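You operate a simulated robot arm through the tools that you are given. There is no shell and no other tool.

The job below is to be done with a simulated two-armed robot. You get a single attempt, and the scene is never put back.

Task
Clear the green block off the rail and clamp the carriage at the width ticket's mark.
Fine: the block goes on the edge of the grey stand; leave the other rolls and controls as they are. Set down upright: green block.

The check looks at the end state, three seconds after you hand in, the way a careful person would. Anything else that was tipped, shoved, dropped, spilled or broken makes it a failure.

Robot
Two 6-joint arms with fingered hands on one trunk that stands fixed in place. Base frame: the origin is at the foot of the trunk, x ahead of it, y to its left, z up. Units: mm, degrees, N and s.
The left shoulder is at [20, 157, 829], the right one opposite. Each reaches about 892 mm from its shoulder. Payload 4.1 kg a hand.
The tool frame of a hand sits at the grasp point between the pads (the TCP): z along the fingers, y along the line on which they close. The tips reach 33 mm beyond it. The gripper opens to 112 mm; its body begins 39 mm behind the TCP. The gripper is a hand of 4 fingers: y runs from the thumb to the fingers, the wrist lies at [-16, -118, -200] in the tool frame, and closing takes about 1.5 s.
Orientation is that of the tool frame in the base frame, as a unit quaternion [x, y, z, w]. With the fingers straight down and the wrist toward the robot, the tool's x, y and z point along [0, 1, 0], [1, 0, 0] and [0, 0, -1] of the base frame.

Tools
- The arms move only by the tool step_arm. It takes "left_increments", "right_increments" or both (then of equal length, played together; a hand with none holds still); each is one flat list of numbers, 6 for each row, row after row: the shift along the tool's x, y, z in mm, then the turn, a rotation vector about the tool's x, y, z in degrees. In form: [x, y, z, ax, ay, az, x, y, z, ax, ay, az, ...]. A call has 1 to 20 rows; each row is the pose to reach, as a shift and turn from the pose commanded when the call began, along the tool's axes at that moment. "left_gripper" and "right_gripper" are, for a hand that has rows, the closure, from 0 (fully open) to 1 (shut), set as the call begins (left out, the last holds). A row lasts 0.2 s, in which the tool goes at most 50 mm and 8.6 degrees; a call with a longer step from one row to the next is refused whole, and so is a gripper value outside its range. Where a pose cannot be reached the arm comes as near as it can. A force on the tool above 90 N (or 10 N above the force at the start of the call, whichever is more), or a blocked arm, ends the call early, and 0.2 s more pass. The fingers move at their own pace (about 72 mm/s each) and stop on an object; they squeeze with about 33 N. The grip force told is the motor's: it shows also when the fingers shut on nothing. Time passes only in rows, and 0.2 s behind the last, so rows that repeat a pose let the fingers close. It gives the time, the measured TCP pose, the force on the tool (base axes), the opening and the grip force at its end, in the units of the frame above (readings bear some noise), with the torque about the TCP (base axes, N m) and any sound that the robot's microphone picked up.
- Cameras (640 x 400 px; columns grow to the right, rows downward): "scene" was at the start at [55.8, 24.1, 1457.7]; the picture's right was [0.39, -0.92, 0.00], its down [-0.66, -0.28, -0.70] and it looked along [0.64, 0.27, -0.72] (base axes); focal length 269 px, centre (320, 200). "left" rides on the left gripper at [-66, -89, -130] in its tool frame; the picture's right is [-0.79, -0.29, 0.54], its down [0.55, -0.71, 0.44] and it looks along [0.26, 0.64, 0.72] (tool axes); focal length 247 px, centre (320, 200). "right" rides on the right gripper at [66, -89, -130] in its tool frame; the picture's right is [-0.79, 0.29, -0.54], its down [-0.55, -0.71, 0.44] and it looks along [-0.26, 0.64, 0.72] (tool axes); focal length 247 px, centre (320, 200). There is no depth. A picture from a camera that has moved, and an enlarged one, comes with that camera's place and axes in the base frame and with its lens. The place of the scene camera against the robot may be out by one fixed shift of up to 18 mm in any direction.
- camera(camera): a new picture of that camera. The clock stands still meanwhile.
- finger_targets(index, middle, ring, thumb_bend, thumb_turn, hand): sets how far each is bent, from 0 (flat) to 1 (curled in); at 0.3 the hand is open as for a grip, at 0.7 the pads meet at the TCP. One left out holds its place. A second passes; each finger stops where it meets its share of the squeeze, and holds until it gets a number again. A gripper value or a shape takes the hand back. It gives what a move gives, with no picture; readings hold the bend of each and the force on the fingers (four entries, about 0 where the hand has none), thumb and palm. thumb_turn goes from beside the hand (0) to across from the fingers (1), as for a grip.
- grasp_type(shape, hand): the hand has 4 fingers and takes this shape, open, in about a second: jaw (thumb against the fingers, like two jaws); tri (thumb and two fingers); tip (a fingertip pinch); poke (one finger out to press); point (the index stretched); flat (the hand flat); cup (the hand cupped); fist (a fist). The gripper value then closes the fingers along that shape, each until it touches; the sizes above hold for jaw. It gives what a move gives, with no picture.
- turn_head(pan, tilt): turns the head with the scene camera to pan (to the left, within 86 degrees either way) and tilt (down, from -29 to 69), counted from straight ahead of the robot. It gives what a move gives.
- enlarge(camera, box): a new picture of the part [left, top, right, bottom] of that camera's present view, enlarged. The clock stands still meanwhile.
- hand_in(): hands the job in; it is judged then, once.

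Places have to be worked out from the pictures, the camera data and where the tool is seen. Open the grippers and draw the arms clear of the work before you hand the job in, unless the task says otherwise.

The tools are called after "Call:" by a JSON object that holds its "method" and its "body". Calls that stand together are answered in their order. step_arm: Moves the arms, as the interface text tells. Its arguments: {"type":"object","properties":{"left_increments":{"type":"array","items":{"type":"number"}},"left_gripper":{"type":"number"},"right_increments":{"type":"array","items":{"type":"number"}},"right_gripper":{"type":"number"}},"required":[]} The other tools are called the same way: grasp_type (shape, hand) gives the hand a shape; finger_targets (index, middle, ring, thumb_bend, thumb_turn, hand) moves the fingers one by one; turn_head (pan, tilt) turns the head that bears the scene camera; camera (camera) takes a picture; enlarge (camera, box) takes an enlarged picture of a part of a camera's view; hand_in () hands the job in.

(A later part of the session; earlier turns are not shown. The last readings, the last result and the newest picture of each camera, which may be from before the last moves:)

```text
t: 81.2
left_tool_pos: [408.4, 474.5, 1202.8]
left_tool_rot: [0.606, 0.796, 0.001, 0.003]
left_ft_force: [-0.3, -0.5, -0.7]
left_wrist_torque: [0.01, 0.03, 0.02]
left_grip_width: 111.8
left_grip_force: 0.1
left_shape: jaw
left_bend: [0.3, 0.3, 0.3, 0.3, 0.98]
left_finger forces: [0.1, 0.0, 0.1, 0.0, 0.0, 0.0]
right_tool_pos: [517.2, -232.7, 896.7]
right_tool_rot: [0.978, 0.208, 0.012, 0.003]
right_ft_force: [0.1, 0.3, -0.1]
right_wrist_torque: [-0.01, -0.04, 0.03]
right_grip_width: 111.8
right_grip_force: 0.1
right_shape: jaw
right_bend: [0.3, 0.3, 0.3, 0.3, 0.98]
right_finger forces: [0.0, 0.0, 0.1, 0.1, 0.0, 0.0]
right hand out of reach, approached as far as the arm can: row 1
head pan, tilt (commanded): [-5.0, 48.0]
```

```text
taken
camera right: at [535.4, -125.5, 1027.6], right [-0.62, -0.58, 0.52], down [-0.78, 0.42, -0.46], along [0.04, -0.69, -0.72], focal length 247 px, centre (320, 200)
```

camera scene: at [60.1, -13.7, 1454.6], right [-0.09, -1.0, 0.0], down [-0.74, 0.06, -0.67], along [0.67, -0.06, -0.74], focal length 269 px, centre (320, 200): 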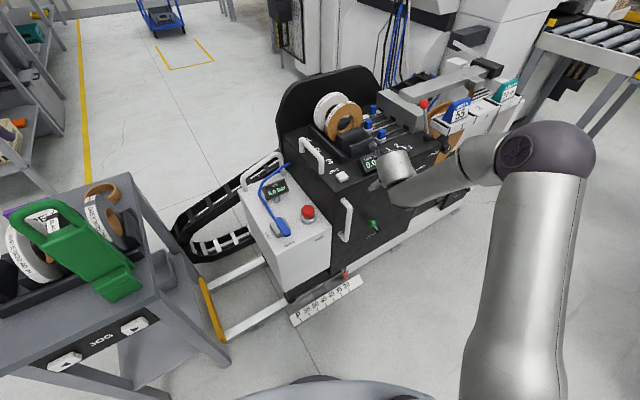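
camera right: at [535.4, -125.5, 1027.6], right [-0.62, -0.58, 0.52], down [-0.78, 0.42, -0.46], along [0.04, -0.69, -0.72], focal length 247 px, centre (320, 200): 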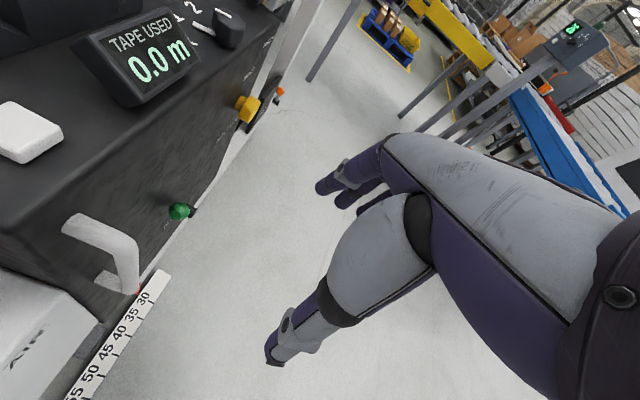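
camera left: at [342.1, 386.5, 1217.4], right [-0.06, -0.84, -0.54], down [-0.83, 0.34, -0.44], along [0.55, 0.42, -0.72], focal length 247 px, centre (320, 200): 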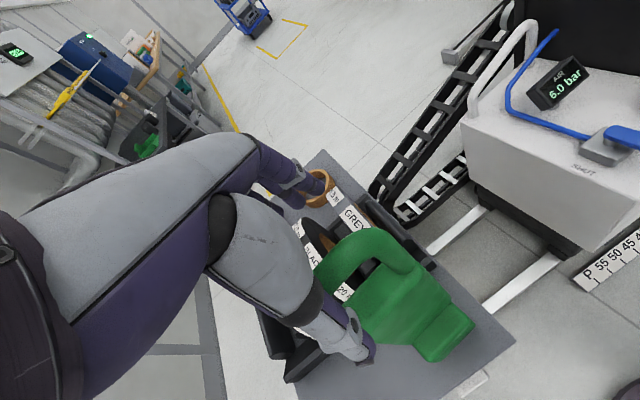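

Back in a good posture. I enlarge the levers from this angle to compare clamp (green) and brake (orange).

Call:
{"method": "enlarge", "body": {"camera": "right", "box": [150, 185, 230, 235]}}

Call:
{"method": "enlarge", "body": {"camera": "right", "box": [225, 70, 305, 130]}}

Call:
{"method": "enlarge", "body": {"camera": "scene", "box": [340, 205, 400, 245]}}

Call:
{"method": "enlarge", "body": {"camera": "scene", "box": [430, 160, 490, 220]}}

```text
8.00 times, centred on (190, 210) of right
camera zoom: at [535.4, -125.5, 1027.6], right [-0.62, -0.58, 0.52], down [-0.78, 0.42, -0.46], along [0.04, -0.69, -0.72], focal length 1976 px, centre (1360, 120)
```

zoom: 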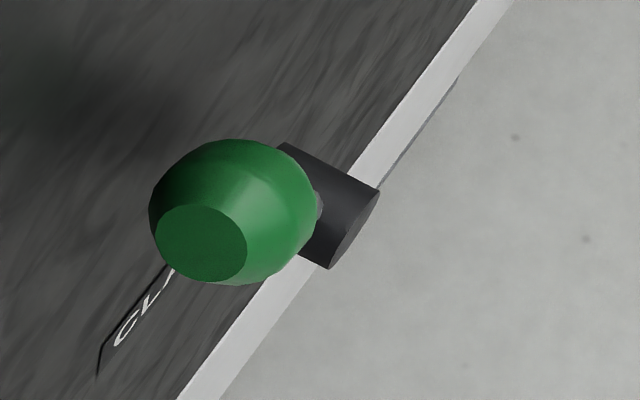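

```text
6.67 times, centred on (265, 100) of right
camera zoom: at [535.4, -125.5, 1027.6], right [-0.62, -0.58, 0.52], down [-0.78, 0.42, -0.46], along [0.04, -0.69, -0.72], focal length 1646 px, centre (687, 867)
```

zoom: 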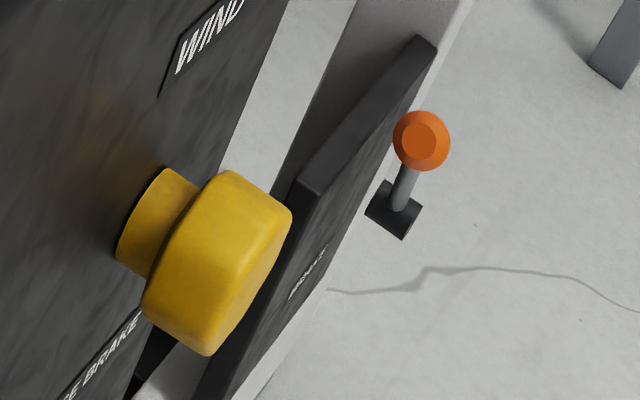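

```text
10.00 times, centred on (370, 225) of scene
camera zoom: at [59.8, -13.9, 1454.6], right [-0.09, -1.0, 0.0], down [-0.74, 0.06, -0.67], along [0.67, -0.06, -0.74], focal length 2690 px, centre (-180, -50)
```

zoom: 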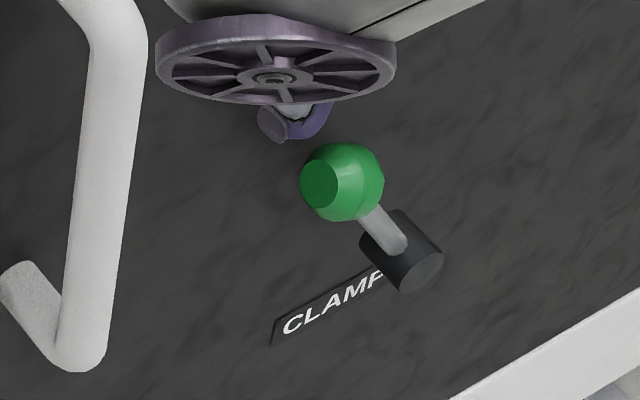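

```text
6.67 times, centred on (460, 190) of scene
camera zoom: at [59.8, -13.9, 1454.6], right [-0.09, -1.0, 0.0], down [-0.74, 0.06, -0.67], along [0.67, -0.06, -0.74], focal length 1793 px, centre (-613, 267)
```

zoom: 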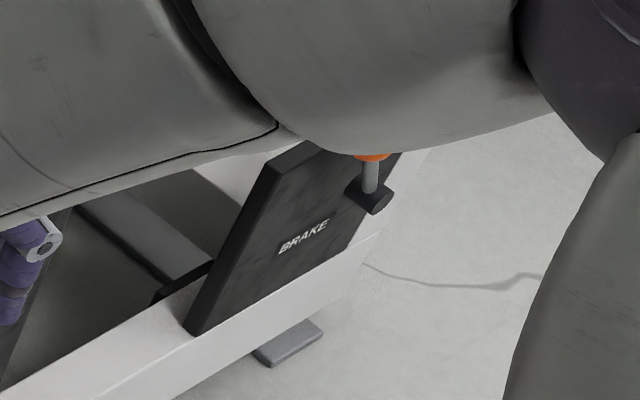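

Both levers turn about an axis normal to the panel; the clamp lever now leans about 29° left of vertical. I go back in front of the bar and approach it again, this time to its true depth.

Call:
{"method": "step_arm", "body": {"right_increments": [6, -5, 32, 0, 0, 0, 13, -10, 64, 0, 0, 0, 19, -15, 96, 0, 0, 0, 26, -20, 128, 0, 0, 0, 32, -24.8, 157, 0, 0, 0]}}

Call:
{"method": "step_arm", "body": {"right_increments": [25, 0, 0, 0, 0, 0, 50, 0, 0, 0, 0, 0, 75, 0, 0, 0, 0, 0]}}

Call:
{"method": "camera", "body": {"camera": "right"}}

```text
t: 82.5
left_tool_pos: [409.1, 473.1, 1201.9]
left_tool_rot: [0.605, 0.796, 0.0, 0.003]
left_ft_force: [-0.7, 0.4, 0.4]
left_wrist_torque: [0.02, 0.02, 0.0]
left_grip_width: 111.7
left_grip_force: 0.1
left_shape: jaw
left_bend: [0.3, 0.3, 0.3, 0.3, 0.98]
left_finger forces: [0.0, 0.0, 0.0, 0.0, 0.1, 0.0]
right_tool_pos: [538.9, -199.7, 737.0]
right_tool_rot: [0.978, 0.208, 0.013, 0.003]
right_ft_force: [-0.1, 0.2, 0.1]
right_wrist_torque: [0.02, -0.03, 0.0]
right_grip_width: 112.0
right_grip_force: 0.1
right_shape: jaw
right_bend: [0.3, 0.3, 0.3, 0.3, 0.98]
right_finger forces: [0.1, 0.0, 0.0, 0.0, 0.1, 0.0]
head pan, tilt (commanded): [-5.0, 48.0]
```

```text
t: 83.2
left_tool_pos: [408.2, 473.7, 1203.3]
left_tool_rot: [0.606, 0.796, 0.0, 0.003]
left_ft_force: [-0.2, 0.2, -0.4]
left_wrist_torque: [0.04, 0.0, -0.01]
left_grip_width: 111.7
left_grip_force: 0.1
left_shape: jaw
left_bend: [0.3, 0.3, 0.3, 0.3, 0.98]
left_finger forces: [0.0, 0.0, 0.0, 0.1, 0.1, 0.0]
right_tool_pos: [608.3, -169.4, 743.2]
right_tool_rot: [0.978, 0.208, 0.013, 0.003]
right_ft_force: [0.3, -0.5, 0.8]
right_wrist_torque: [0.0, -0.03, -0.02]
right_grip_width: 111.6
right_grip_force: 0.1
right_shape: jaw
right_bend: [0.3, 0.3, 0.3, 0.3, 0.98]
right_finger forces: [0.0, 0.0, 0.0, 0.0, 0.0, 0.1]
head pan, tilt (commanded): [-5.0, 48.0]
```

```text
taken
camera right: at [627.7, -61.7, 873.4], right [-0.62, -0.58, 0.52], down [-0.78, 0.42, -0.46], along [0.05, -0.69, -0.72], focal length 247 px, centre (320, 200)
```

right: 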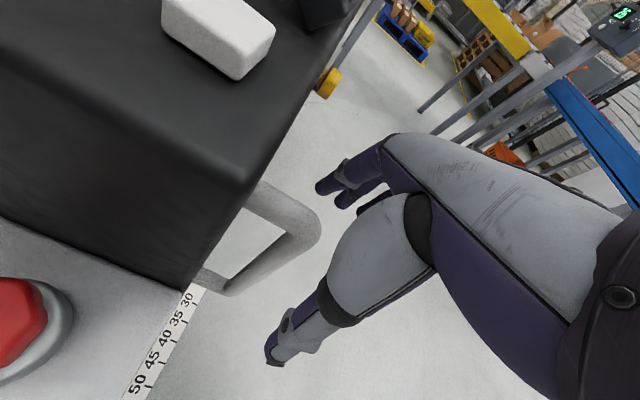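

I advance the remaining 26 mm.

Call:
{"method": "step_arm", "body": {"right_increments": [13, 0, 3, 0, 0, 0, 26, 0, 6, 0, 0, 0]}}

Call:
{"method": "camera", "body": {"camera": "right"}}

```text
t: 83.8
left_tool_pos: [408.1, 473.8, 1202.9]
left_tool_rot: [0.606, 0.796, 0.0, 0.003]
left_ft_force: [-0.2, -0.8, 0.1]
left_wrist_torque: [-0.02, -0.02, 0.03]
left_grip_width: 111.8
left_grip_force: 0.1
left_shape: jaw
left_bend: [0.3, 0.3, 0.3, 0.3, 0.98]
left_finger forces: [0.0, 0.1, 0.0, 0.0, 0.0, 0.2]
right_tool_pos: [631.7, -156.8, 737.6]
right_tool_rot: [0.978, 0.208, 0.013, 0.002]
right_ft_force: [-0.3, -0.1, 0.1]
right_wrist_torque: [-0.05, 0.0, 0.02]
right_grip_width: 111.7
right_grip_force: 0.0
right_shape: jaw
right_bend: [0.3, 0.3, 0.3, 0.3, 0.98]
right_finger forces: [0.0, 0.0, 0.1, 0.0, 0.1, 0.1]
head pan, tilt (commanded): [-5.0, 48.0]
```

```text
taken
camera right: at [650.3, -49.7, 868.9], right [-0.62, -0.58, 0.52], down [-0.78, 0.42, -0.46], along [0.05, -0.69, -0.72], focal length 247 px, centre (320, 200)
```

right: 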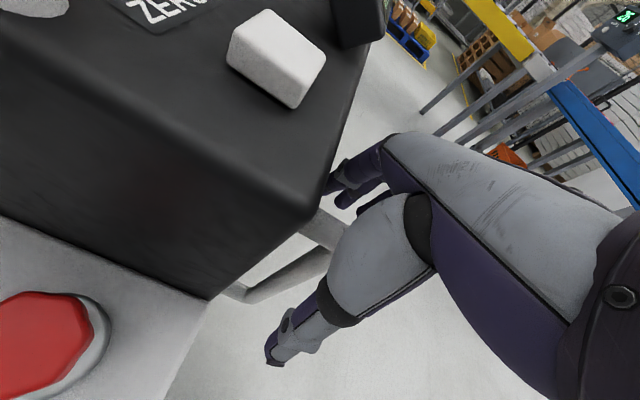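

The bar now passes through the grasp centre. I close the hand again.

Call:
{"method": "step_arm", "body": {"right_increments": [0, 0, 0, 0, 0, 0, 0, 0, 0, 0, 0, 0, 0, 0, 0, 0, 0, 0, 0, 0, 0, 0, 0, 0, 0, 0, 0, 0, 0, 0, 0, 0, 0, 0, 0, 0, 0, 0, 0, 0, 0, 0, 0, 0, 0, 0, 0, 0], "right_gripper": 1}}

Call:
{"method": "camera", "body": {"camera": "right"}}

```text
t: 85.7
left_tool_pos: [409.4, 474.0, 1203.3]
left_tool_rot: [0.606, 0.796, 0.0, 0.003]
left_ft_force: [0.5, 0.0, -0.1]
left_wrist_torque: [0.0, 0.04, 0.01]
left_grip_width: 111.7
left_grip_force: 0.2
left_shape: jaw
left_bend: [0.3, 0.3, 0.3, 0.3, 0.98]
left_finger forces: [0.1, 0.1, 0.0, 0.0, 0.1, 0.1]
right_tool_pos: [631.6, -157.1, 737.4]
right_tool_rot: [0.978, 0.209, 0.013, 0.003]
right_ft_force: [3.9, 8.7, -4.7]
right_wrist_torque: [0.15, -0.09, 0.03]
right_grip_width: 9.7
right_grip_force: 32.6
right_shape: jaw
right_bend: [0.71, 0.63, 0.7, 0.74, 1.0]
right_finger forces: [14.0, 9.8, 0.1, 0.1, 26.4, 0.1]
head pan, tilt (commanded): [-5.0, 48.0]
```

```text
taken
camera right: at [650.3, -49.1, 868.4], right [-0.62, -0.59, 0.52], down [-0.78, 0.42, -0.46], along [0.05, -0.69, -0.72], focal length 247 px, centre (320, 200)
```

right: 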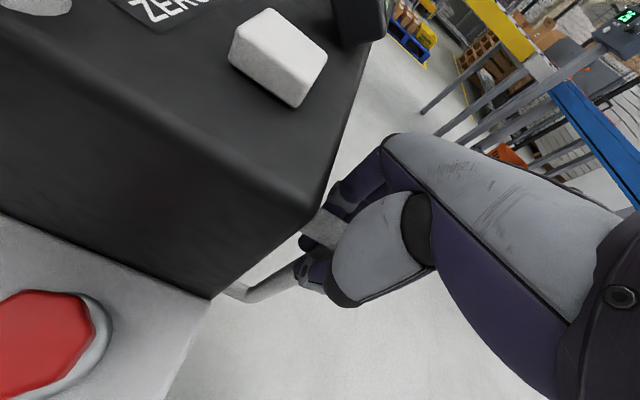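

Now the bar is held: middle and index on one side, thumb on the other (26 N). I make a gentle 8 mm pull along the rail to see whether the carriage is free.

Call:
{"method": "step_arm", "body": {"right_increments": [-0.2, -4, 0, 0, 0, 0, -0.4, -8, 0, 0, 0, 0]}}

Call:
{"method": "enlarge", "body": {"camera": "scene", "box": [280, 260, 380, 330]}}

Call:
{"method": "camera", "body": {"camera": "right"}}

```text
t: 86.2
left_tool_pos: [409.2, 472.9, 1202.3]
left_tool_rot: [0.606, 0.795, 0.0, 0.003]
left_ft_force: [0.0, -0.2, -0.1]
left_wrist_torque: [0.01, 0.01, -0.01]
left_grip_width: 111.9
left_grip_force: 0.1
left_shape: jaw
left_bend: [0.3, 0.3, 0.3, 0.3, 0.98]
left_finger forces: [0.0, 0.0, 0.0, 0.0, 0.1, 0.1]
right_tool_pos: [630.0, -152.9, 737.6]
right_tool_rot: [0.978, 0.207, 0.014, 0.004]
right_ft_force: [14.2, -10.6, -4.2]
right_wrist_torque: [-0.46, -0.37, 0.09]
right_grip_width: 9.8
right_grip_force: 33.0
right_shape: jaw
right_bend: [0.68, 0.61, 0.7, 0.75, 1.0]
right_finger forces: [19.1, 16.4, 0.1, 0.1, 18.9, 0.0]
head pan, tilt (commanded): [-5.0, 48.0]
```

```text
5.71 times, centred on (330, 295) of scene
camera zoom: at [60.3, -14.2, 1454.6], right [-0.09, -1.0, 0.0], down [-0.74, 0.07, -0.67], along [0.67, -0.06, -0.74], focal length 1537 px, centre (263, -343)
```

zoom: 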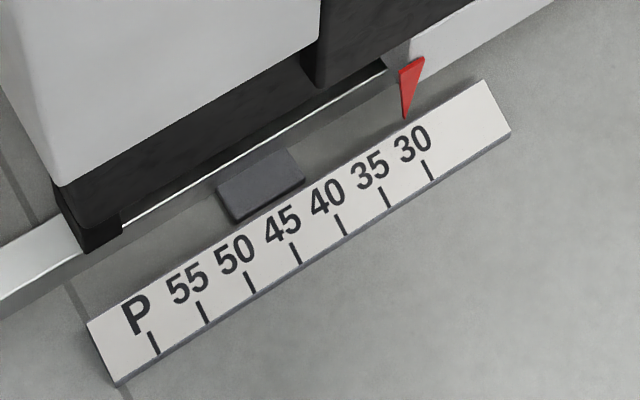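

```text
taken
camera right: at [648.7, -44.7, 868.6], right [-0.62, -0.58, 0.52], down [-0.78, 0.43, -0.46], along [0.04, -0.69, -0.72], focal length 247 px, centre (320, 200)
```

right: 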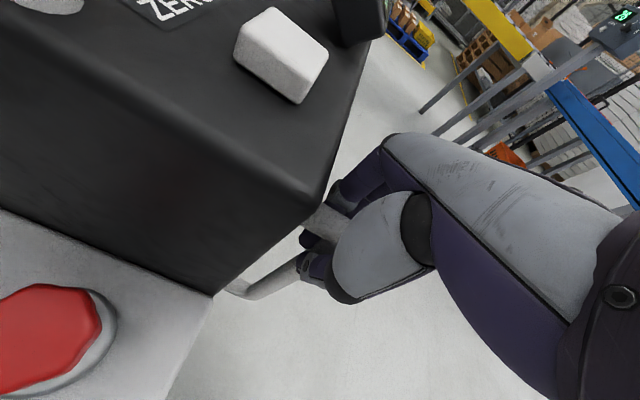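

The hand feels about 16 N of resistance and the fingers gave a little. I pull a few millimetres more and compare the pointer.

Call:
{"method": "step_arm", "body": {"right_increments": [-0.2, -4, 0, 0, 0, 0, -0.4, -8, 0, 0, 0, 0, -0.4, -8, 0, 0, 0, 0]}}

Call:
{"method": "enlarge", "body": {"camera": "scene", "box": [280, 260, 380, 330]}}

```text
t: 87.0
left_tool_pos: [410.7, 473.3, 1202.1]
left_tool_rot: [0.606, 0.795, 0.001, 0.002]
left_ft_force: [0.7, -1.0, 1.1]
left_wrist_torque: [-0.03, 0.03, -0.02]
left_grip_width: 111.6
left_grip_force: 0.1
left_shape: jaw
left_bend: [0.3, 0.3, 0.3, 0.3, 0.98]
left_finger forces: [0.0, 0.1, 0.0, 0.1, 0.0, 0.0]
right_tool_pos: [627.1, -145.3, 739.1]
right_tool_rot: [0.978, 0.206, 0.015, 0.005]
right_ft_force: [28.3, -30.4, 8.2]
right_wrist_torque: [-0.89, -0.54, 0.12]
right_grip_width: 11.0
right_grip_force: 33.4
right_shape: jaw
right_bend: [0.63, 0.56, 0.7, 0.79, 1.0]
right_finger forces: [29.5, 24.6, 0.1, 0.1, 13.2, 0.0]
head pan, tilt (commanded): [-5.0, 48.0]
```

```text
5.71 times, centred on (330, 295) of scene
camera zoom: at [60.3, -14.7, 1454.6], right [-0.09, -1.0, 0.0], down [-0.74, 0.07, -0.67], along [0.67, -0.06, -0.74], focal length 1537 px, centre (263, -343)
```

zoom: 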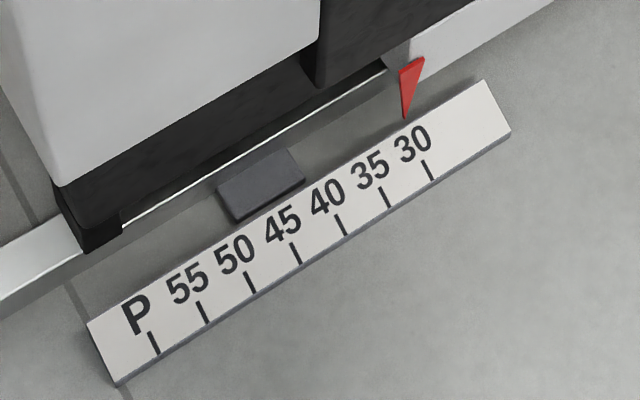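

At 40 N pull the pointer has not moved at all, so the carriage is clamped with the lever leaning left; it must be unclamped first. I relax the pull, open, and back away from the bar.

Call:
{"method": "step_arm", "body": {"right_increments": [0.3, 5, 0, 0, 0, 0, 0.6, 11, 0, 0, 0, 0]}}

Call:
{"method": "step_arm", "body": {"right_increments": [0, 0, 0, 0, 0, 0, 0, 0, 0, 0, 0, 0, 0, 0, 0, 0, 0, 0, 0, 0, 0, 0, 0, 0, 0, 0, 0, 0, 0, 0, 0, 0, 0, 0, 0, 0, 0, 0, 0, 0, 0, 0, -30, 0, 0, 0, 0, 0, -60, 0, 0, 0, 0, 0, -90, 0, 0, 0, 0, 0, -112, 0, 0, 0, 0, 0], "right_gripper": 0}}

Call:
{"method": "camera", "body": {"camera": "right"}}

```text
t: 87.7
left_tool_pos: [408.9, 475.3, 1202.4]
left_tool_rot: [0.606, 0.796, 0.001, 0.003]
left_ft_force: [-0.9, -0.6, 0.2]
left_wrist_torque: [0.02, 0.0, -0.04]
left_grip_width: 111.6
left_grip_force: 0.1
left_shape: jaw
left_bend: [0.3, 0.3, 0.3, 0.3, 0.98]
left_finger forces: [0.0, 0.1, 0.0, 0.0, 0.0, 0.0]
right_tool_pos: [631.5, -149.5, 736.2]
right_tool_rot: [0.978, 0.21, 0.014, 0.003]
right_ft_force: [5.9, -3.9, 17.5]
right_wrist_torque: [-0.5, -0.13, 0.04]
right_grip_width: 11.5
right_grip_force: 32.8
right_shape: jaw
right_bend: [0.69, 0.58, 0.7, 0.79, 1.0]
right_finger forces: [0.3, 19.9, 0.1, 0.0, 25.6, 0.0]
head pan, tilt (commanded): [-5.0, 48.0]
```

```text
t: 90.0
left_tool_pos: [408.6, 475.3, 1202.7]
left_tool_rot: [0.605, 0.796, -0.001, 0.003]
left_ft_force: [-0.5, 0.1, -0.5]
left_wrist_torque: [-0.02, 0.03, -0.01]
left_grip_width: 111.7
left_grip_force: 0.1
left_shape: jaw
left_bend: [0.3, 0.3, 0.3, 0.3, 0.98]
left_finger forces: [0.0, 0.0, 0.0, 0.1, 0.0, 0.0]
right_tool_pos: [528.7, -195.9, 735.5]
right_tool_rot: [0.978, 0.208, 0.013, 0.003]
right_ft_force: [-0.9, -0.3, -0.5]
right_wrist_torque: [-0.01, 0.0, 0.01]
right_grip_width: 111.8
right_grip_force: 0.0
right_shape: jaw
right_bend: [0.3, 0.3, 0.3, 0.3, 0.98]
right_finger forces: [0.1, 0.0, 0.0, 0.0, 0.0, 0.0]
head pan, tilt (commanded): [-5.0, 48.0]
```

```text
taken
camera right: at [546.9, -88.5, 866.4], right [-0.62, -0.58, 0.52], down [-0.78, 0.42, -0.46], along [0.05, -0.69, -0.72], focal length 247 px, centre (320, 200)
```

right: 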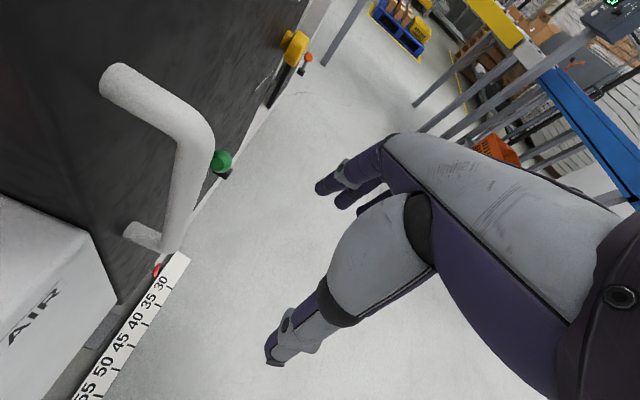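

Clear of the bar. I move right and lower, well in front of the face, then pitch the fingers up by 45° in this open space.

Call:
{"method": "step_arm", "body": {"right_increments": [-1, 36, 19, 0, 0, 0, -1.5, 72, 38, 0, 0, 0, -2, 108, 57, 0, 0, 0, -3, 145, 75, 0, 0, 0]}}

Call:
{"method": "step_arm", "body": {"right_increments": [0, 0, 0, -8, 0, 0, 0, 0, 0, -16, 0, 0]}}

```text
t: 91.0
left_tool_pos: [408.9, 475.4, 1202.2]
left_tool_rot: [0.605, 0.796, -0.001, 0.003]
left_ft_force: [0.6, 1.0, -0.4]
left_wrist_torque: [-0.01, 0.0, 0.0]
left_grip_width: 111.9
left_grip_force: 0.1
left_shape: jaw
left_bend: [0.3, 0.3, 0.3, 0.3, 0.98]
left_finger forces: [0.1, 0.1, 0.0, 0.0, 0.1, 0.0]
right_tool_pos: [585.3, -332.1, 658.7]
right_tool_rot: [0.978, 0.209, 0.013, 0.002]
right_ft_force: [-1.7, -0.4, -0.2]
right_wrist_torque: [-0.04, -0.03, 0.01]
right_grip_width: 111.7
right_grip_force: 0.0
right_shape: jaw
right_bend: [0.3, 0.3, 0.3, 0.3, 0.98]
right_finger forces: [0.0, 0.1, 0.0, 0.1, 0.0, 0.0]
head pan, tilt (commanded): [-5.0, 48.0]
```

```text
t: 91.7
left_tool_pos: [408.9, 474.0, 1201.7]
left_tool_rot: [0.606, 0.796, -0.001, 0.003]
left_ft_force: [-1.0, -0.2, 0.1]
left_wrist_torque: [0.0, 0.0, -0.01]
left_grip_width: 111.5
left_grip_force: 0.1
left_shape: jaw
left_bend: [0.3, 0.3, 0.3, 0.3, 0.98]
left_finger forces: [0.0, 0.1, 0.1, 0.0, 0.0, 0.0]
right_tool_pos: [585.2, -331.3, 660.3]
right_tool_rot: [0.968, 0.203, 0.042, 0.139]
right_ft_force: [0.4, 0.8, 0.2]
right_wrist_torque: [0.03, 0.01, -0.02]
right_grip_width: 111.6
right_grip_force: 0.1
right_shape: jaw
right_bend: [0.3, 0.3, 0.3, 0.3, 0.98]
right_finger forces: [0.1, 0.0, 0.0, 0.1, 0.1, 0.0]
head pan, tilt (commanded): [-5.0, 48.0]
```

The pitch turn works here. I continue to about 45°.

Call:
{"method": "step_arm", "body": {"right_increments": [0, 0, 0, -8, 0, 0, 0, 0, 0, -16, 0, 0, 0, 0, 0, -24, 0, 0, 0, 0, 0, -29, 0, 0]}}

Call:
{"method": "camera", "body": {"camera": "scene"}}

Call:
{"method": "camera", "body": {"camera": "right"}}

```text
t: 92.7
left_tool_pos: [409.0, 474.7, 1202.2]
left_tool_rot: [0.606, 0.796, 0.0, 0.003]
left_ft_force: [-0.1, -0.5, 0.6]
left_wrist_torque: [-0.03, -0.02, 0.0]
left_grip_width: 111.9
left_grip_force: 0.1
left_shape: jaw
left_bend: [0.3, 0.3, 0.3, 0.3, 0.98]
left_finger forces: [0.1, 0.0, 0.0, 0.1, 0.0, 0.0]
right_tool_pos: [596.1, -333.6, 661.7]
right_tool_rot: [0.902, 0.187, 0.09, 0.378]
right_ft_force: [-1.0, -0.8, 0.0]
right_wrist_torque: [0.02, 0.07, -0.02]
right_grip_width: 111.7
right_grip_force: 0.1
right_shape: jaw
right_bend: [0.3, 0.3, 0.3, 0.3, 0.98]
right_finger forces: [0.0, 0.1, 0.0, 0.0, 0.0, 0.0]
right hand out of reach, approached as far as the arm can: row 3, 4
head pan, tilt (commanded): [-5.0, 48.0]
```

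```text
taken
camera scene: at [59.7, -13.9, 1454.6], right [-0.09, -1.0, 0.0], down [-0.74, 0.06, -0.67], along [0.67, -0.06, -0.74], focal length 269 px, centre (320, 200)
```

scene: 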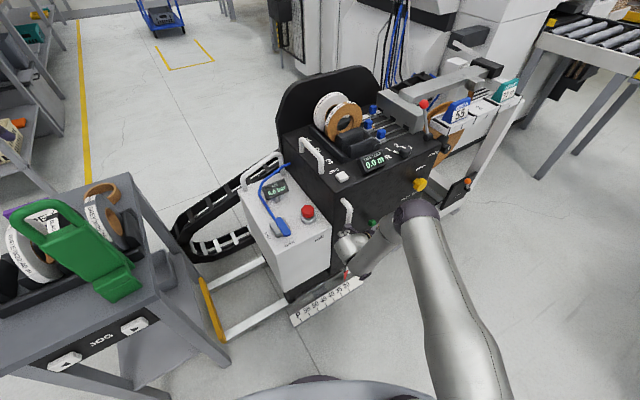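

```text
taken
camera right: at [590.8, -165.1, 690.0], right [-0.81, -0.16, 0.56], down [-0.56, -0.05, -0.82], along [0.16, -0.99, -0.05], focal length 247 px, centre (320, 200)
```

right: 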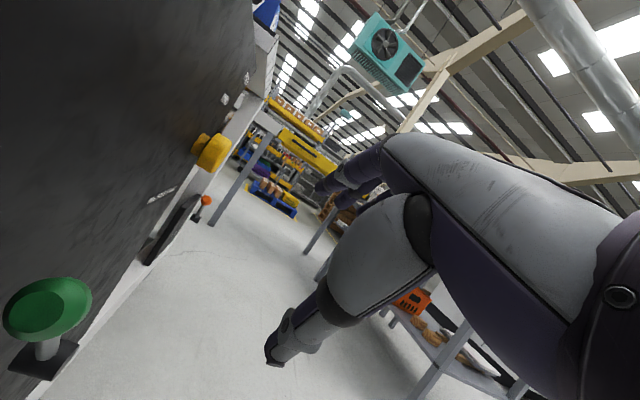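

The view is close to the clamp knob now. I back off a little further from the face and then yaw the hand toward the machine in short, watched steps.

Call:
{"method": "step_arm", "body": {"right_increments": [-25, -2, -7, 0, 0, 0, -50, -4, -10, 0, 0, 0]}}

Call:
{"method": "step_arm", "body": {"right_increments": [0, 0, 0, 0.17, 5.73, -5.58, 0, 0, 0, 0.34, 11.46, -11.15, 0, 0, 0, 0.5, 17.2, -16.7]}}

```text
t: 93.2
left_tool_pos: [408.7, 473.9, 1201.9]
left_tool_rot: [0.605, 0.796, 0.0, 0.003]
left_ft_force: [0.1, 0.4, 0.4]
left_wrist_torque: [0.0, 0.0, -0.02]
left_grip_width: 112.0
left_grip_force: 0.1
left_shape: jaw
left_bend: [0.3, 0.3, 0.3, 0.3, 0.98]
left_finger forces: [0.1, 0.0, 0.0, 0.0, 0.0, 0.1]
right_tool_pos: [593.7, -343.9, 663.2]
right_tool_rot: [0.902, 0.188, 0.089, 0.378]
right_ft_force: [0.4, -0.5, 0.0]
right_wrist_torque: [-0.02, 0.03, 0.0]
right_grip_width: 111.4
right_grip_force: 0.2
right_shape: jaw
right_bend: [0.3, 0.3, 0.3, 0.3, 0.98]
right_finger forces: [0.0, 0.0, 0.0, 0.0, 0.0, 0.0]
right hand out of reach, approached as far as the arm can: row 1, 2
head pan, tilt (commanded): [-5.0, 48.0]
```

```text
t: 94.0
left_tool_pos: [409.3, 474.5, 1201.3]
left_tool_rot: [0.605, 0.796, 0.0, 0.003]
left_ft_force: [-0.2, 0.4, 0.7]
left_wrist_torque: [-0.04, 0.01, 0.04]
left_grip_width: 111.9
left_grip_force: 0.0
left_shape: jaw
left_bend: [0.3, 0.3, 0.3, 0.3, 0.98]
left_finger forces: [0.0, 0.0, 0.1, 0.1, 0.0, 0.1]
right_tool_pos: [594.4, -341.7, 663.6]
right_tool_rot: [0.844, 0.371, 0.169, 0.35]
right_ft_force: [0.2, 0.2, 0.1]
right_wrist_torque: [-0.03, 0.01, 0.0]
right_grip_width: 111.6
right_grip_force: 0.1
right_shape: jaw
right_bend: [0.3, 0.3, 0.3, 0.3, 0.98]
right_finger forces: [0.0, 0.1, 0.1, 0.0, 0.0, 0.0]
head pan, tilt (commanded): [-5.0, 48.0]
```

Yawing works without limits. I back off 50 mm and continue the yaw.

Call:
{"method": "step_arm", "body": {"right_increments": [-23, -6, -7, 0, 0, 0, -46.6, -11.7, -13.7, 0, 0, 0, -46.6, -11.7, -13.7, 0.2, 5.73, -5.6, -46.6, -11.7, -13.7, 0.4, 11.46, -11.2, -46.6, -11.7, -13.7, 0.6, 17.2, -16.8, -46.6, -11.7, -13.7, 0.8, 22.9, -22.4]}}

Call:
{"method": "camera", "body": {"camera": "right"}}

```text
t: 95.5
left_tool_pos: [407.6, 474.0, 1202.8]
left_tool_rot: [0.605, 0.796, 0.0, 0.004]
left_ft_force: [0.4, 0.2, -0.2]
left_wrist_torque: [-0.02, -0.03, 0.01]
left_grip_width: 111.6
left_grip_force: 0.0
left_shape: jaw
left_bend: [0.3, 0.3, 0.3, 0.3, 0.98]
left_finger forces: [0.1, 0.0, 0.0, 0.0, 0.0, 0.0]
right_tool_pos: [559.6, -342.6, 672.7]
right_tool_rot: [0.834, 0.393, 0.175, 0.344]
right_ft_force: [-0.1, 0.4, 0.3]
right_wrist_torque: [0.01, 0.01, -0.05]
right_grip_width: 111.9
right_grip_force: 0.0
right_shape: jaw
right_bend: [0.3, 0.3, 0.3, 0.3, 0.98]
right_finger forces: [0.0, 0.0, 0.1, 0.0, 0.0, 0.1]
right hand out of reach, approached as far as the arm can: row 3, 4, 5, 6
head pan, tilt (commanded): [-5.0, 48.0]
```

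```text
taken
camera right: at [477.4, -195.5, 702.2], right [-0.65, -0.51, 0.56], down [-0.48, -0.3, -0.82], along [0.59, -0.81, -0.05], focal length 247 px, centre (320, 200)
```

right: 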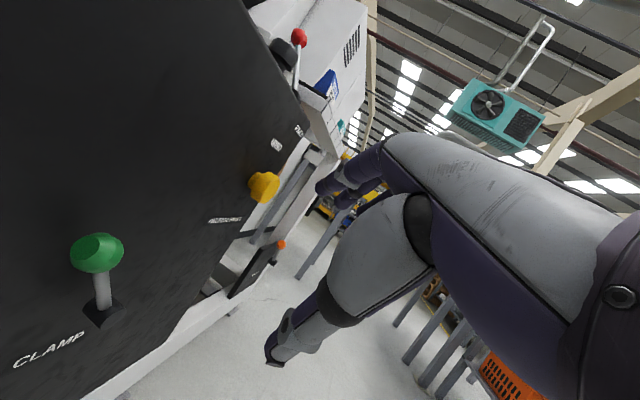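

I have a clear view of the knob; the stem leans left from its hub. Turning further is limited, but this posture works: with the hand closed, the index finger points down and can push the knob to the right while the palm stays clear of the handle bar. I close the hand and move to the knob's left side.

Call:
{"method": "step_arm", "body": {"right_increments": [0, 0, 0, 0, 0, 0, 0, 0, 0, 0, 0, 0, 0, 0, 0, 0, 0, 0, 0, 0, 0, 0, 0, 0, 0, 0, 0, 0, 0, 0, 0, 0, 0, 0, 0, 0, 0, 0, 0, 0, 0, 0], "right_gripper": 1}}

Call:
{"method": "step_arm", "body": {"right_increments": [37, -6, 1, 0, 0, 0, 74, -12, 2, 0, 0, 0, 110.3, -17.8, 3.3, 0, 0, 0]}}

Call:
{"method": "camera", "body": {"camera": "right"}}

Call:
{"method": "camera", "body": {"camera": "scene"}}

```text
t: 97.0
left_tool_pos: [408.4, 474.3, 1203.0]
left_tool_rot: [0.606, 0.795, 0.0, 0.003]
left_ft_force: [-0.7, 0.0, -0.6]
left_wrist_torque: [0.01, 0.0, 0.04]
left_grip_width: 112.0
left_grip_force: 0.1
left_shape: jaw
left_bend: [0.3, 0.3, 0.3, 0.3, 0.98]
left_finger forces: [0.0, 0.1, 0.1, 0.1, 0.0, 0.1]
right_tool_pos: [558.6, -343.0, 673.5]
right_tool_rot: [0.834, 0.393, 0.176, 0.344]
right_ft_force: [0.5, 0.4, -0.1]
right_wrist_torque: [0.0, 0.03, 0.01]
right_grip_width: 0.0
right_grip_force: 32.7
right_shape: jaw
right_bend: [0.7, 0.7, 0.7, 0.51, 1.0]
right_finger forces: [0.0, 0.0, 0.0, 0.1, 0.1, 0.0]
head pan, tilt (commanded): [-5.0, 48.0]
```

```text
t: 97.8
left_tool_pos: [409.1, 473.7, 1202.0]
left_tool_rot: [0.605, 0.796, 0.0, 0.003]
left_ft_force: [-0.5, -1.0, -0.3]
left_wrist_torque: [-0.01, 0.01, 0.03]
left_grip_width: 111.4
left_grip_force: 0.0
left_shape: jaw
left_bend: [0.3, 0.3, 0.3, 0.3, 0.98]
left_finger forces: [0.1, 0.0, 0.0, 0.0, 0.0, 0.0]
right_tool_pos: [617.8, -250.8, 660.0]
right_tool_rot: [0.835, 0.393, 0.176, 0.343]
right_ft_force: [0.1, -0.2, 0.4]
right_wrist_torque: [0.02, -0.01, 0.01]
right_grip_width: 0.0
right_grip_force: 33.5
right_shape: jaw
right_bend: [0.7, 0.7, 0.7, 0.51, 1.0]
right_finger forces: [0.1, 0.0, 0.0, 0.0, 0.0, 0.0]
head pan, tilt (commanded): [-5.0, 48.0]
```

```text
taken
camera right: at [536.9, -102.9, 689.2], right [-0.65, -0.51, 0.56], down [-0.48, -0.3, -0.82], along [0.59, -0.81, -0.05], focal length 247 px, centre (320, 200)
```

right: 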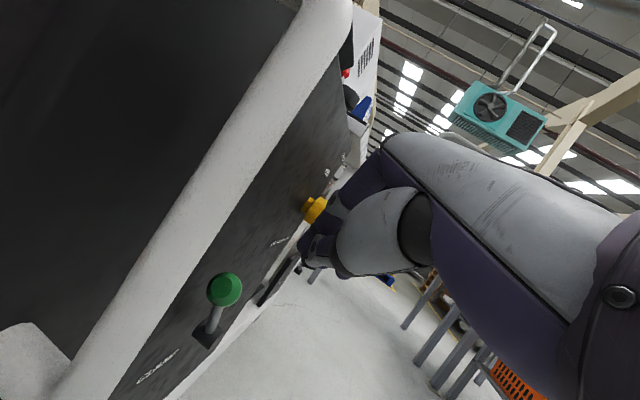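

```text
taken
camera scene: at [59.7, -14.2, 1454.6], right [-0.09, -1.0, 0.0], down [-0.74, 0.07, -0.67], along [0.67, -0.06, -0.74], focal length 269 px, centre (320, 200)
```

scene: 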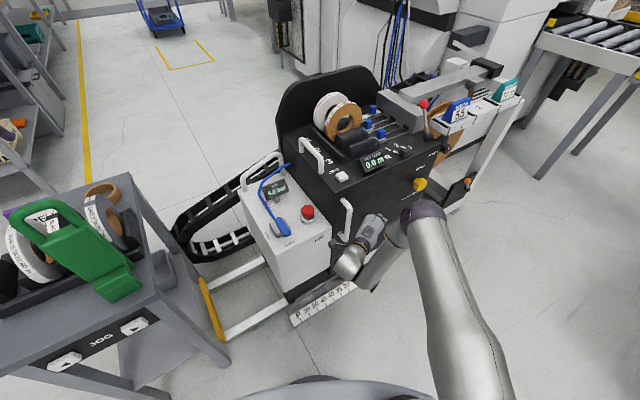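

The hand sits left of the knob and in front of the bar as planned. I lower it to the knob's height.

Call:
{"method": "step_arm", "body": {"right_increments": [-0.7, -25, 24, 0, 0, 0, -1.4, -50, 49, 0, 0, 0, -2, -74, 73, 0, 0, 0]}}

Call:
{"method": "camera", "body": {"camera": "right"}}

Call:
{"method": "enlarge", "body": {"camera": "scene", "box": [320, 180, 440, 270]}}

```text
t: 98.7
left_tool_pos: [408.3, 474.5, 1203.4]
left_tool_rot: [0.606, 0.796, 0.0, 0.003]
left_ft_force: [-0.3, 0.6, 0.0]
left_wrist_torque: [-0.02, 0.01, -0.01]
left_grip_width: 112.0
left_grip_force: 0.1
left_shape: jaw
left_bend: [0.3, 0.3, 0.3, 0.3, 0.98]
left_finger forces: [0.0, 0.1, 0.0, 0.0, 0.0, 0.0]
right_tool_pos: [619.5, -250.4, 554.3]
right_tool_rot: [0.834, 0.394, 0.176, 0.344]
right_ft_force: [0.7, 0.2, 0.2]
right_wrist_torque: [0.03, 0.02, 0.0]
right_grip_width: 0.0
right_grip_force: 32.8
right_shape: jaw
right_bend: [0.7, 0.7, 0.7, 0.51, 1.0]
right_finger forces: [0.0, 0.0, 0.0, 0.1, 0.0, 0.0]
head pan, tilt (commanded): [-5.0, 48.0]
```

```text
taken
camera right: at [539.2, -102.2, 584.5], right [-0.65, -0.51, 0.56], down [-0.48, -0.3, -0.82], along [0.59, -0.81, -0.05], focal length 247 px, centre (320, 200)
```

right: 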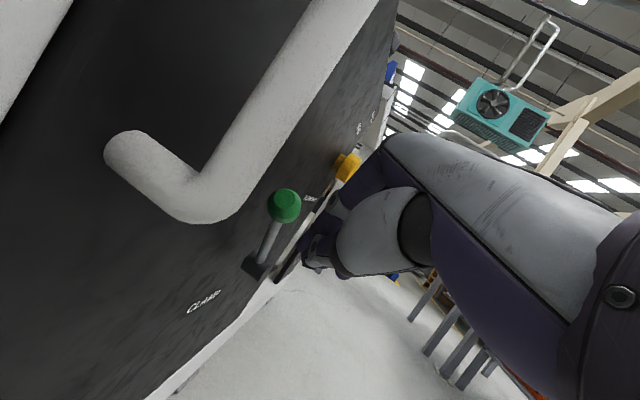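

```text
4.44 times, centred on (380, 225) of scene
camera zoom: at [59.7, -13.8, 1454.6], right [-0.09, -1.0, 0.0], down [-0.74, 0.06, -0.67], along [0.67, -0.06, -0.74], focal length 1195 px, centre (53, 89)
```

zoom: 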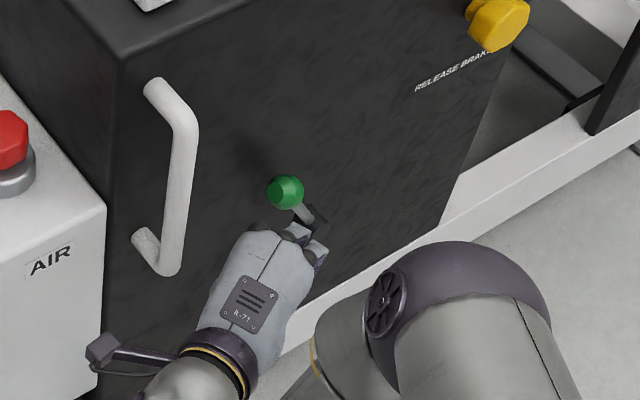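

The knob is at about (705.5,−283,547). I move in 17 mm toward the face and then 25 mm right, just short of contact.

Call:
{"method": "step_arm", "body": {"right_increments": [15.5, 4.6, 5.2, 0, 0, 0, 10.4, 12.7, 13.2, 0, 0, 0, 5.3, 20.8, 21.3, 0, 0, 0]}}

Call:
{"method": "camera", "body": {"camera": "right"}}

Call:
{"method": "enlarge", "body": {"camera": "scene", "box": [320, 180, 440, 270]}}

```text
t: 99.5
left_tool_pos: [410.0, 474.4, 1201.7]
left_tool_rot: [0.606, 0.796, 0.0, 0.004]
left_ft_force: [0.4, -0.2, -0.2]
left_wrist_torque: [0.01, 0.01, 0.01]
left_grip_width: 111.9
left_grip_force: 0.1
left_shape: jaw
left_bend: [0.3, 0.3, 0.3, 0.3, 0.98]
left_finger forces: [0.0, 0.0, 0.1, 0.1, 0.0, 0.0]
right_tool_pos: [647.0, -265.9, 555.3]
right_tool_rot: [0.834, 0.393, 0.175, 0.344]
right_ft_force: [-0.2, -0.1, -0.7]
right_wrist_torque: [-0.03, -0.03, 0.01]
right_grip_width: 0.0
right_grip_force: 32.9
right_shape: jaw
right_bend: [0.7, 0.7, 0.7, 0.51, 1.0]
right_finger forces: [0.1, 0.0, 0.1, 0.1, 0.1, 0.0]
head pan, tilt (commanded): [-5.0, 48.0]
```

```text
taken
camera right: at [565.4, -118.6, 584.8], right [-0.65, -0.51, 0.56], down [-0.48, -0.3, -0.82], along [0.59, -0.81, -0.05], focal length 247 px, centre (320, 200)
```

right: 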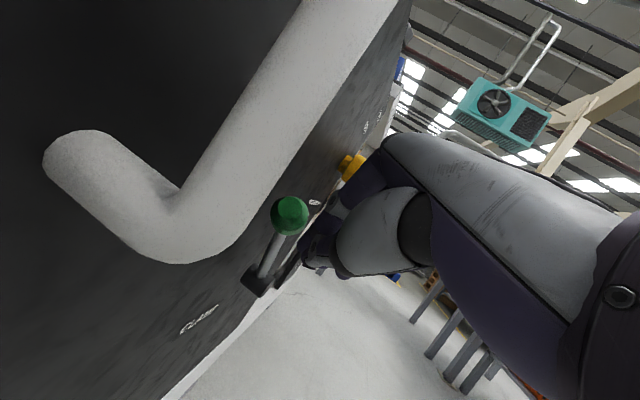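

```text
4.44 times, centred on (380, 225) of scene
camera zoom: at [59.8, -13.8, 1454.6], right [-0.09, -1.0, 0.0], down [-0.74, 0.06, -0.67], along [0.67, -0.06, -0.74], focal length 1195 px, centre (53, 89)
```

zoom: 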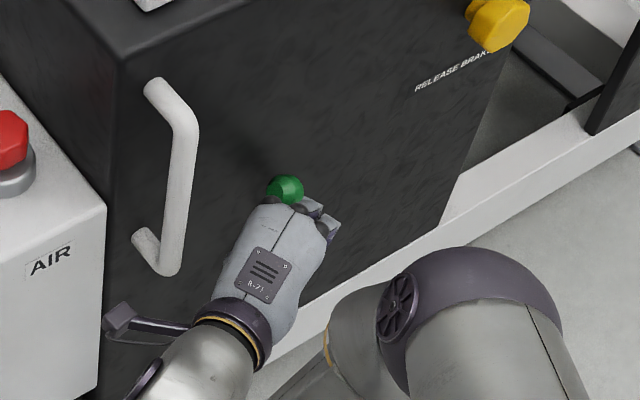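

The index fingertip should be ~7 mm left of the knob. I push right 20 mm and read the force.

Call:
{"method": "step_arm", "body": {"right_increments": [-4.1, 6.5, 6.4, 0, 0, 0, -8.2, 12.9, 12.9, 0, 0, 0]}}

Call:
{"method": "camera", "body": {"camera": "right"}}

Call:
{"method": "enlarge", "body": {"camera": "scene", "box": [320, 180, 440, 270]}}

```text
t: 100.0
left_tool_pos: [409.6, 474.7, 1202.3]
left_tool_rot: [0.606, 0.795, 0.001, 0.003]
left_ft_force: [-0.2, -0.3, -0.2]
left_wrist_torque: [0.01, 0.01, -0.01]
left_grip_width: 111.8
left_grip_force: 0.1
left_shape: jaw
left_bend: [0.3, 0.3, 0.3, 0.3, 0.98]
left_finger forces: [0.1, 0.0, 0.0, 0.1, 0.1, 0.1]
right_tool_pos: [653.8, -283.1, 554.2]
right_tool_rot: [0.834, 0.393, 0.176, 0.344]
right_ft_force: [0.0, 0.3, -0.3]
right_wrist_torque: [0.0, 0.02, 0.03]
right_grip_width: 0.2
right_grip_force: 32.6
right_shape: jaw
right_bend: [0.7, 0.7, 0.7, 0.51, 1.0]
right_finger forces: [0.1, 0.1, 0.0, 0.0, 0.0, 0.0]
head pan, tilt (commanded): [-5.0, 48.0]
```

```text
taken
camera right: at [573.6, -135.9, 583.6], right [-0.65, -0.51, 0.56], down [-0.48, -0.3, -0.82], along [0.59, -0.81, -0.05], focal length 247 px, centre (320, 200)
```

right: 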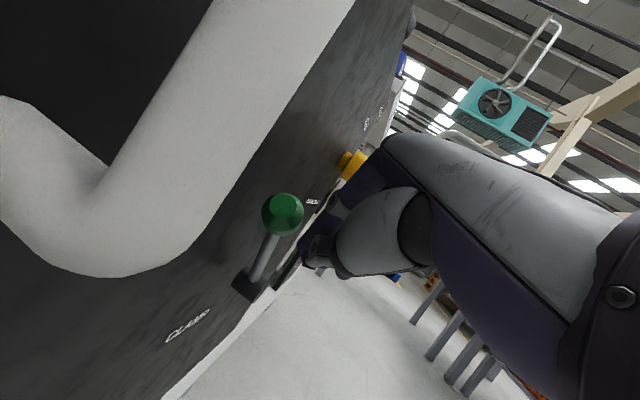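

```text
4.44 times, centred on (380, 225) of scene
camera zoom: at [59.8, -13.8, 1454.6], right [-0.09, -1.0, 0.0], down [-0.74, 0.06, -0.67], along [0.67, -0.06, -0.74], focal length 1195 px, centre (53, 89)
```

zoom: 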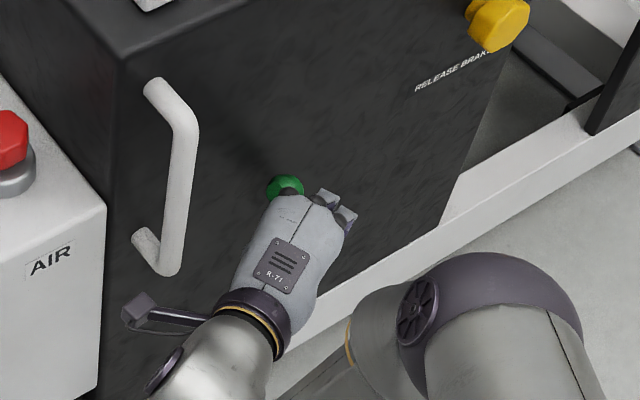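

No contact: the fingertip passes about 13 mm in front of the knob, and going deeper would bring the camera pod against the handle bar. A little more yaw would swing the pod outward, so I back off slightly and test small yaw steps.

Call:
{"method": "step_arm", "body": {"right_increments": [10.2, -16.2, -16.1, 0, 0, 0, -3.5, -20.3, -20.7, 0, 0, 0]}}

Call:
{"method": "step_arm", "body": {"right_increments": [0, 0, 0, 0.1, 3.57, -3.5]}}

Call:
{"method": "step_arm", "body": {"right_increments": [0, 0, 0, 0.1, 3.57, -3.5]}}

```text
t: 100.7
left_tool_pos: [408.5, 474.2, 1203.0]
left_tool_rot: [0.606, 0.796, -0.001, 0.003]
left_ft_force: [-0.1, -0.1, 0.3]
left_wrist_torque: [0.03, -0.01, -0.01]
left_grip_width: 112.0
left_grip_force: 0.0
left_shape: jaw
left_bend: [0.3, 0.3, 0.3, 0.3, 0.98]
left_finger forces: [0.1, 0.0, 0.0, 0.0, 0.0, 0.0]
right_tool_pos: [630.4, -268.5, 555.2]
right_tool_rot: [0.834, 0.394, 0.177, 0.344]
right_ft_force: [-0.1, 0.6, -0.3]
right_wrist_torque: [0.0, 0.0, 0.02]
right_grip_width: 0.0
right_grip_force: 32.4
right_shape: jaw
right_bend: [0.7, 0.7, 0.7, 0.51, 1.0]
right_finger forces: [0.1, 0.1, 0.0, 0.0, 0.0, 0.1]
head pan, tilt (commanded): [-5.0, 48.0]
```

```text
t: 101.0
left_tool_pos: [409.5, 474.5, 1203.0]
left_tool_rot: [0.606, 0.796, 0.0, 0.003]
left_ft_force: [-0.2, 0.5, 1.0]
left_wrist_torque: [-0.03, -0.02, 0.01]
left_grip_width: 111.9
left_grip_force: 0.0
left_shape: jaw
left_bend: [0.3, 0.3, 0.3, 0.3, 0.98]
left_finger forces: [0.0, 0.0, 0.0, 0.0, 0.0, 0.0]
right_tool_pos: [630.3, -268.4, 554.5]
right_tool_rot: [0.817, 0.428, 0.19, 0.336]
right_ft_force: [-0.4, -0.5, 0.3]
right_wrist_torque: [0.0, 0.0, -0.03]
right_grip_width: 0.0
right_grip_force: 33.3
right_shape: jaw
right_bend: [0.7, 0.7, 0.7, 0.51, 1.0]
right_finger forces: [0.0, 0.0, 0.1, 0.0, 0.0, 0.0]
head pan, tilt (commanded): [-5.0, 48.0]
```

```text
t: 101.5
left_tool_pos: [410.3, 474.5, 1201.6]
left_tool_rot: [0.606, 0.795, 0.0, 0.003]
left_ft_force: [0.1, -0.6, -0.4]
left_wrist_torque: [0.0, -0.01, 0.02]
left_grip_width: 111.7
left_grip_force: 0.0
left_shape: jaw
left_bend: [0.3, 0.3, 0.3, 0.3, 0.98]
left_finger forces: [0.0, 0.0, 0.0, 0.1, 0.0, 0.0]
right_tool_pos: [629.5, -268.0, 554.1]
right_tool_rot: [0.817, 0.428, 0.19, 0.336]
right_ft_force: [0.6, 0.3, 0.1]
right_wrist_torque: [-0.01, 0.0, 0.02]
right_grip_width: 0.0
right_grip_force: 33.1
right_shape: jaw
right_bend: [0.7, 0.7, 0.7, 0.51, 1.0]
right_finger forces: [0.0, 0.1, 0.1, 0.1, 0.0, 0.0]
right hand out of reach, approached as far as the arm can: row 1
head pan, tilt (commanded): [-5.0, 48.0]
```

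Yaw −35° is the limit here, which leaves about 6 mm between pod and bar during the push. I move 39 mm toward the face, still left of the knob, and check.

Call:
{"method": "step_arm", "body": {"right_increments": [17, 6.3, 7, 0, 0, 0, 34.2, 12.7, 13.9, 0, 0, 0]}}

Call:
{"method": "camera", "body": {"camera": "right"}}

Call:
{"method": "enlarge", "body": {"camera": "scene", "box": [320, 180, 440, 270]}}

```text
t: 102.0
left_tool_pos: [409.6, 474.3, 1202.2]
left_tool_rot: [0.606, 0.795, 0.0, 0.003]
left_ft_force: [0.3, 0.1, 0.2]
left_wrist_torque: [0.0, -0.01, -0.01]
left_grip_width: 112.1
left_grip_force: 0.1
left_shape: jaw
left_bend: [0.3, 0.3, 0.3, 0.3, 0.98]
left_finger forces: [0.0, 0.1, 0.1, 0.0, 0.0, 0.0]
right_tool_pos: [666.2, -249.4, 553.5]
right_tool_rot: [0.817, 0.428, 0.19, 0.336]
right_ft_force: [-0.1, -0.6, 0.0]
right_wrist_torque: [-0.01, -0.02, -0.02]
right_grip_width: 0.0
right_grip_force: 33.0
right_shape: jaw
right_bend: [0.7, 0.7, 0.7, 0.51, 1.0]
right_finger forces: [0.1, 0.0, 0.0, 0.0, 0.0, 0.0]
head pan, tilt (commanded): [-5.0, 48.0]
```

```text
taken
camera right: at [571.4, -109.2, 583.6], right [-0.6, -0.56, 0.56], down [-0.46, -0.34, -0.82], along [0.65, -0.75, -0.05], focal length 247 px, centre (320, 200)
```

right: 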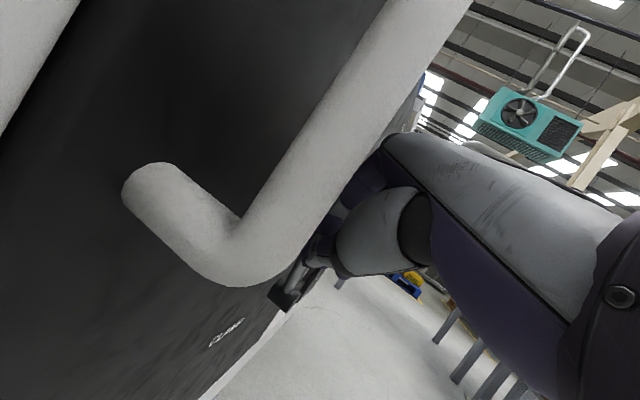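

```text
4.44 times, centred on (380, 225) of scene
camera zoom: at [59.8, -14.0, 1454.6], right [-0.09, -1.0, 0.0], down [-0.74, 0.06, -0.67], along [0.67, -0.06, -0.74], focal length 1195 px, centre (53, 89)
```

zoom: 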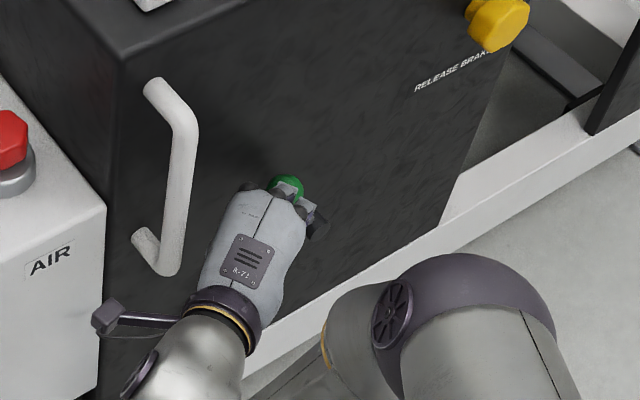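

I now push right in 8 mm steps, watching the force.

Call:
{"method": "step_arm", "body": {"right_increments": [-3.9, 5, 4.9, 0, 0, 0, -7.7, 10, 9.9, 0, 0, 0]}}

Call:
{"method": "step_arm", "body": {"right_increments": [-3.9, 5, 4.9, 0, 0, 0]}}

Call:
{"method": "enlarge", "body": {"camera": "scene", "box": [320, 180, 440, 270]}}

Call:
{"method": "camera", "body": {"camera": "right"}}

```text
t: 102.7
left_tool_pos: [409.6, 474.1, 1203.3]
left_tool_rot: [0.605, 0.796, -0.001, 0.003]
left_ft_force: [-0.3, 0.3, 0.5]
left_wrist_torque: [0.03, -0.02, 0.01]
left_grip_width: 111.8
left_grip_force: 0.1
left_shape: jaw
left_bend: [0.3, 0.3, 0.3, 0.3, 0.98]
left_finger forces: [0.0, 0.0, 0.0, 0.0, 0.0, 0.0]
right_tool_pos: [672.3, -264.5, 552.0]
right_tool_rot: [0.817, 0.428, 0.19, 0.337]
right_ft_force: [-2.1, 2.2, -0.5]
right_wrist_torque: [0.0, 0.0, -0.02]
right_grip_width: 0.0
right_grip_force: 33.1
right_shape: jaw
right_bend: [0.7, 0.7, 0.7, 0.51, 1.0]
right_finger forces: [0.0, 0.0, 0.1, 0.0, 0.0, 0.1]
head pan, tilt (commanded): [-5.0, 48.0]
```

```text
t: 103.0
left_tool_pos: [409.1, 474.6, 1202.1]
left_tool_rot: [0.605, 0.796, 0.0, 0.003]
left_ft_force: [0.6, -0.2, -0.5]
left_wrist_torque: [0.0, -0.03, -0.01]
left_grip_width: 111.8
left_grip_force: 0.1
left_shape: jaw
left_bend: [0.3, 0.3, 0.3, 0.3, 0.98]
left_finger forces: [0.0, 0.0, 0.1, 0.0, 0.0, 0.1]
right_tool_pos: [676.5, -273.1, 552.8]
right_tool_rot: [0.817, 0.429, 0.19, 0.336]
right_ft_force: [-1.3, 0.0, -0.7]
right_wrist_torque: [-0.01, 0.01, 0.01]
right_grip_width: 0.1
right_grip_force: 32.8
right_shape: jaw
right_bend: [0.7, 0.7, 0.7, 0.51, 1.0]
right_finger forces: [0.1, 0.3, 0.0, 0.1, 0.0, 0.0]
head pan, tilt (commanded): [-5.0, 48.0]
```

```text
4.44 times, centred on (380, 225) of scene
camera zoom: at [59.8, -13.8, 1454.6], right [-0.09, -1.0, 0.0], down [-0.74, 0.06, -0.67], along [0.67, -0.06, -0.74], focal length 1195 px, centre (53, 89)
```

zoom: 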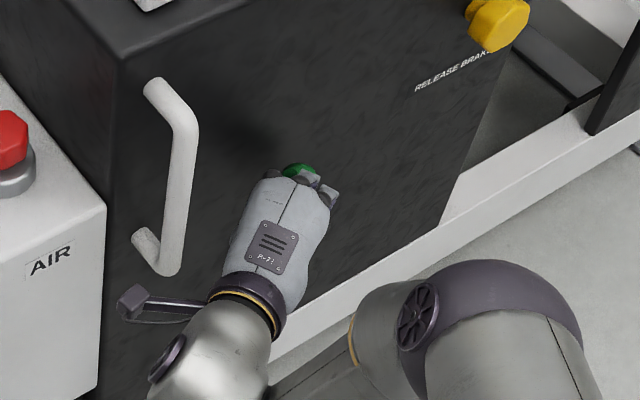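

```text
taken
camera right: at [583.1, -132.1, 583.7], right [-0.6, -0.56, 0.56], down [-0.46, -0.34, -0.82], along [0.65, -0.75, -0.05], focal length 247 px, centre (320, 200)
```

right: 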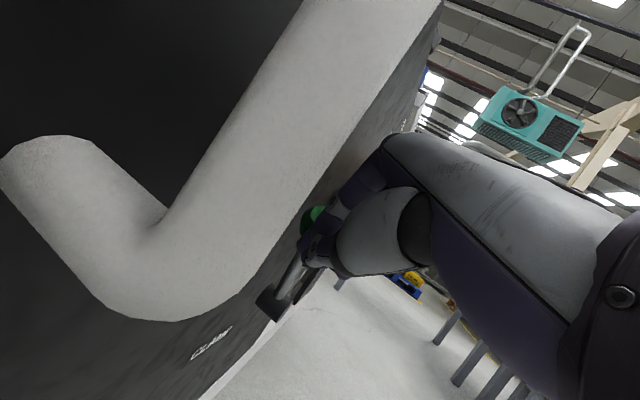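

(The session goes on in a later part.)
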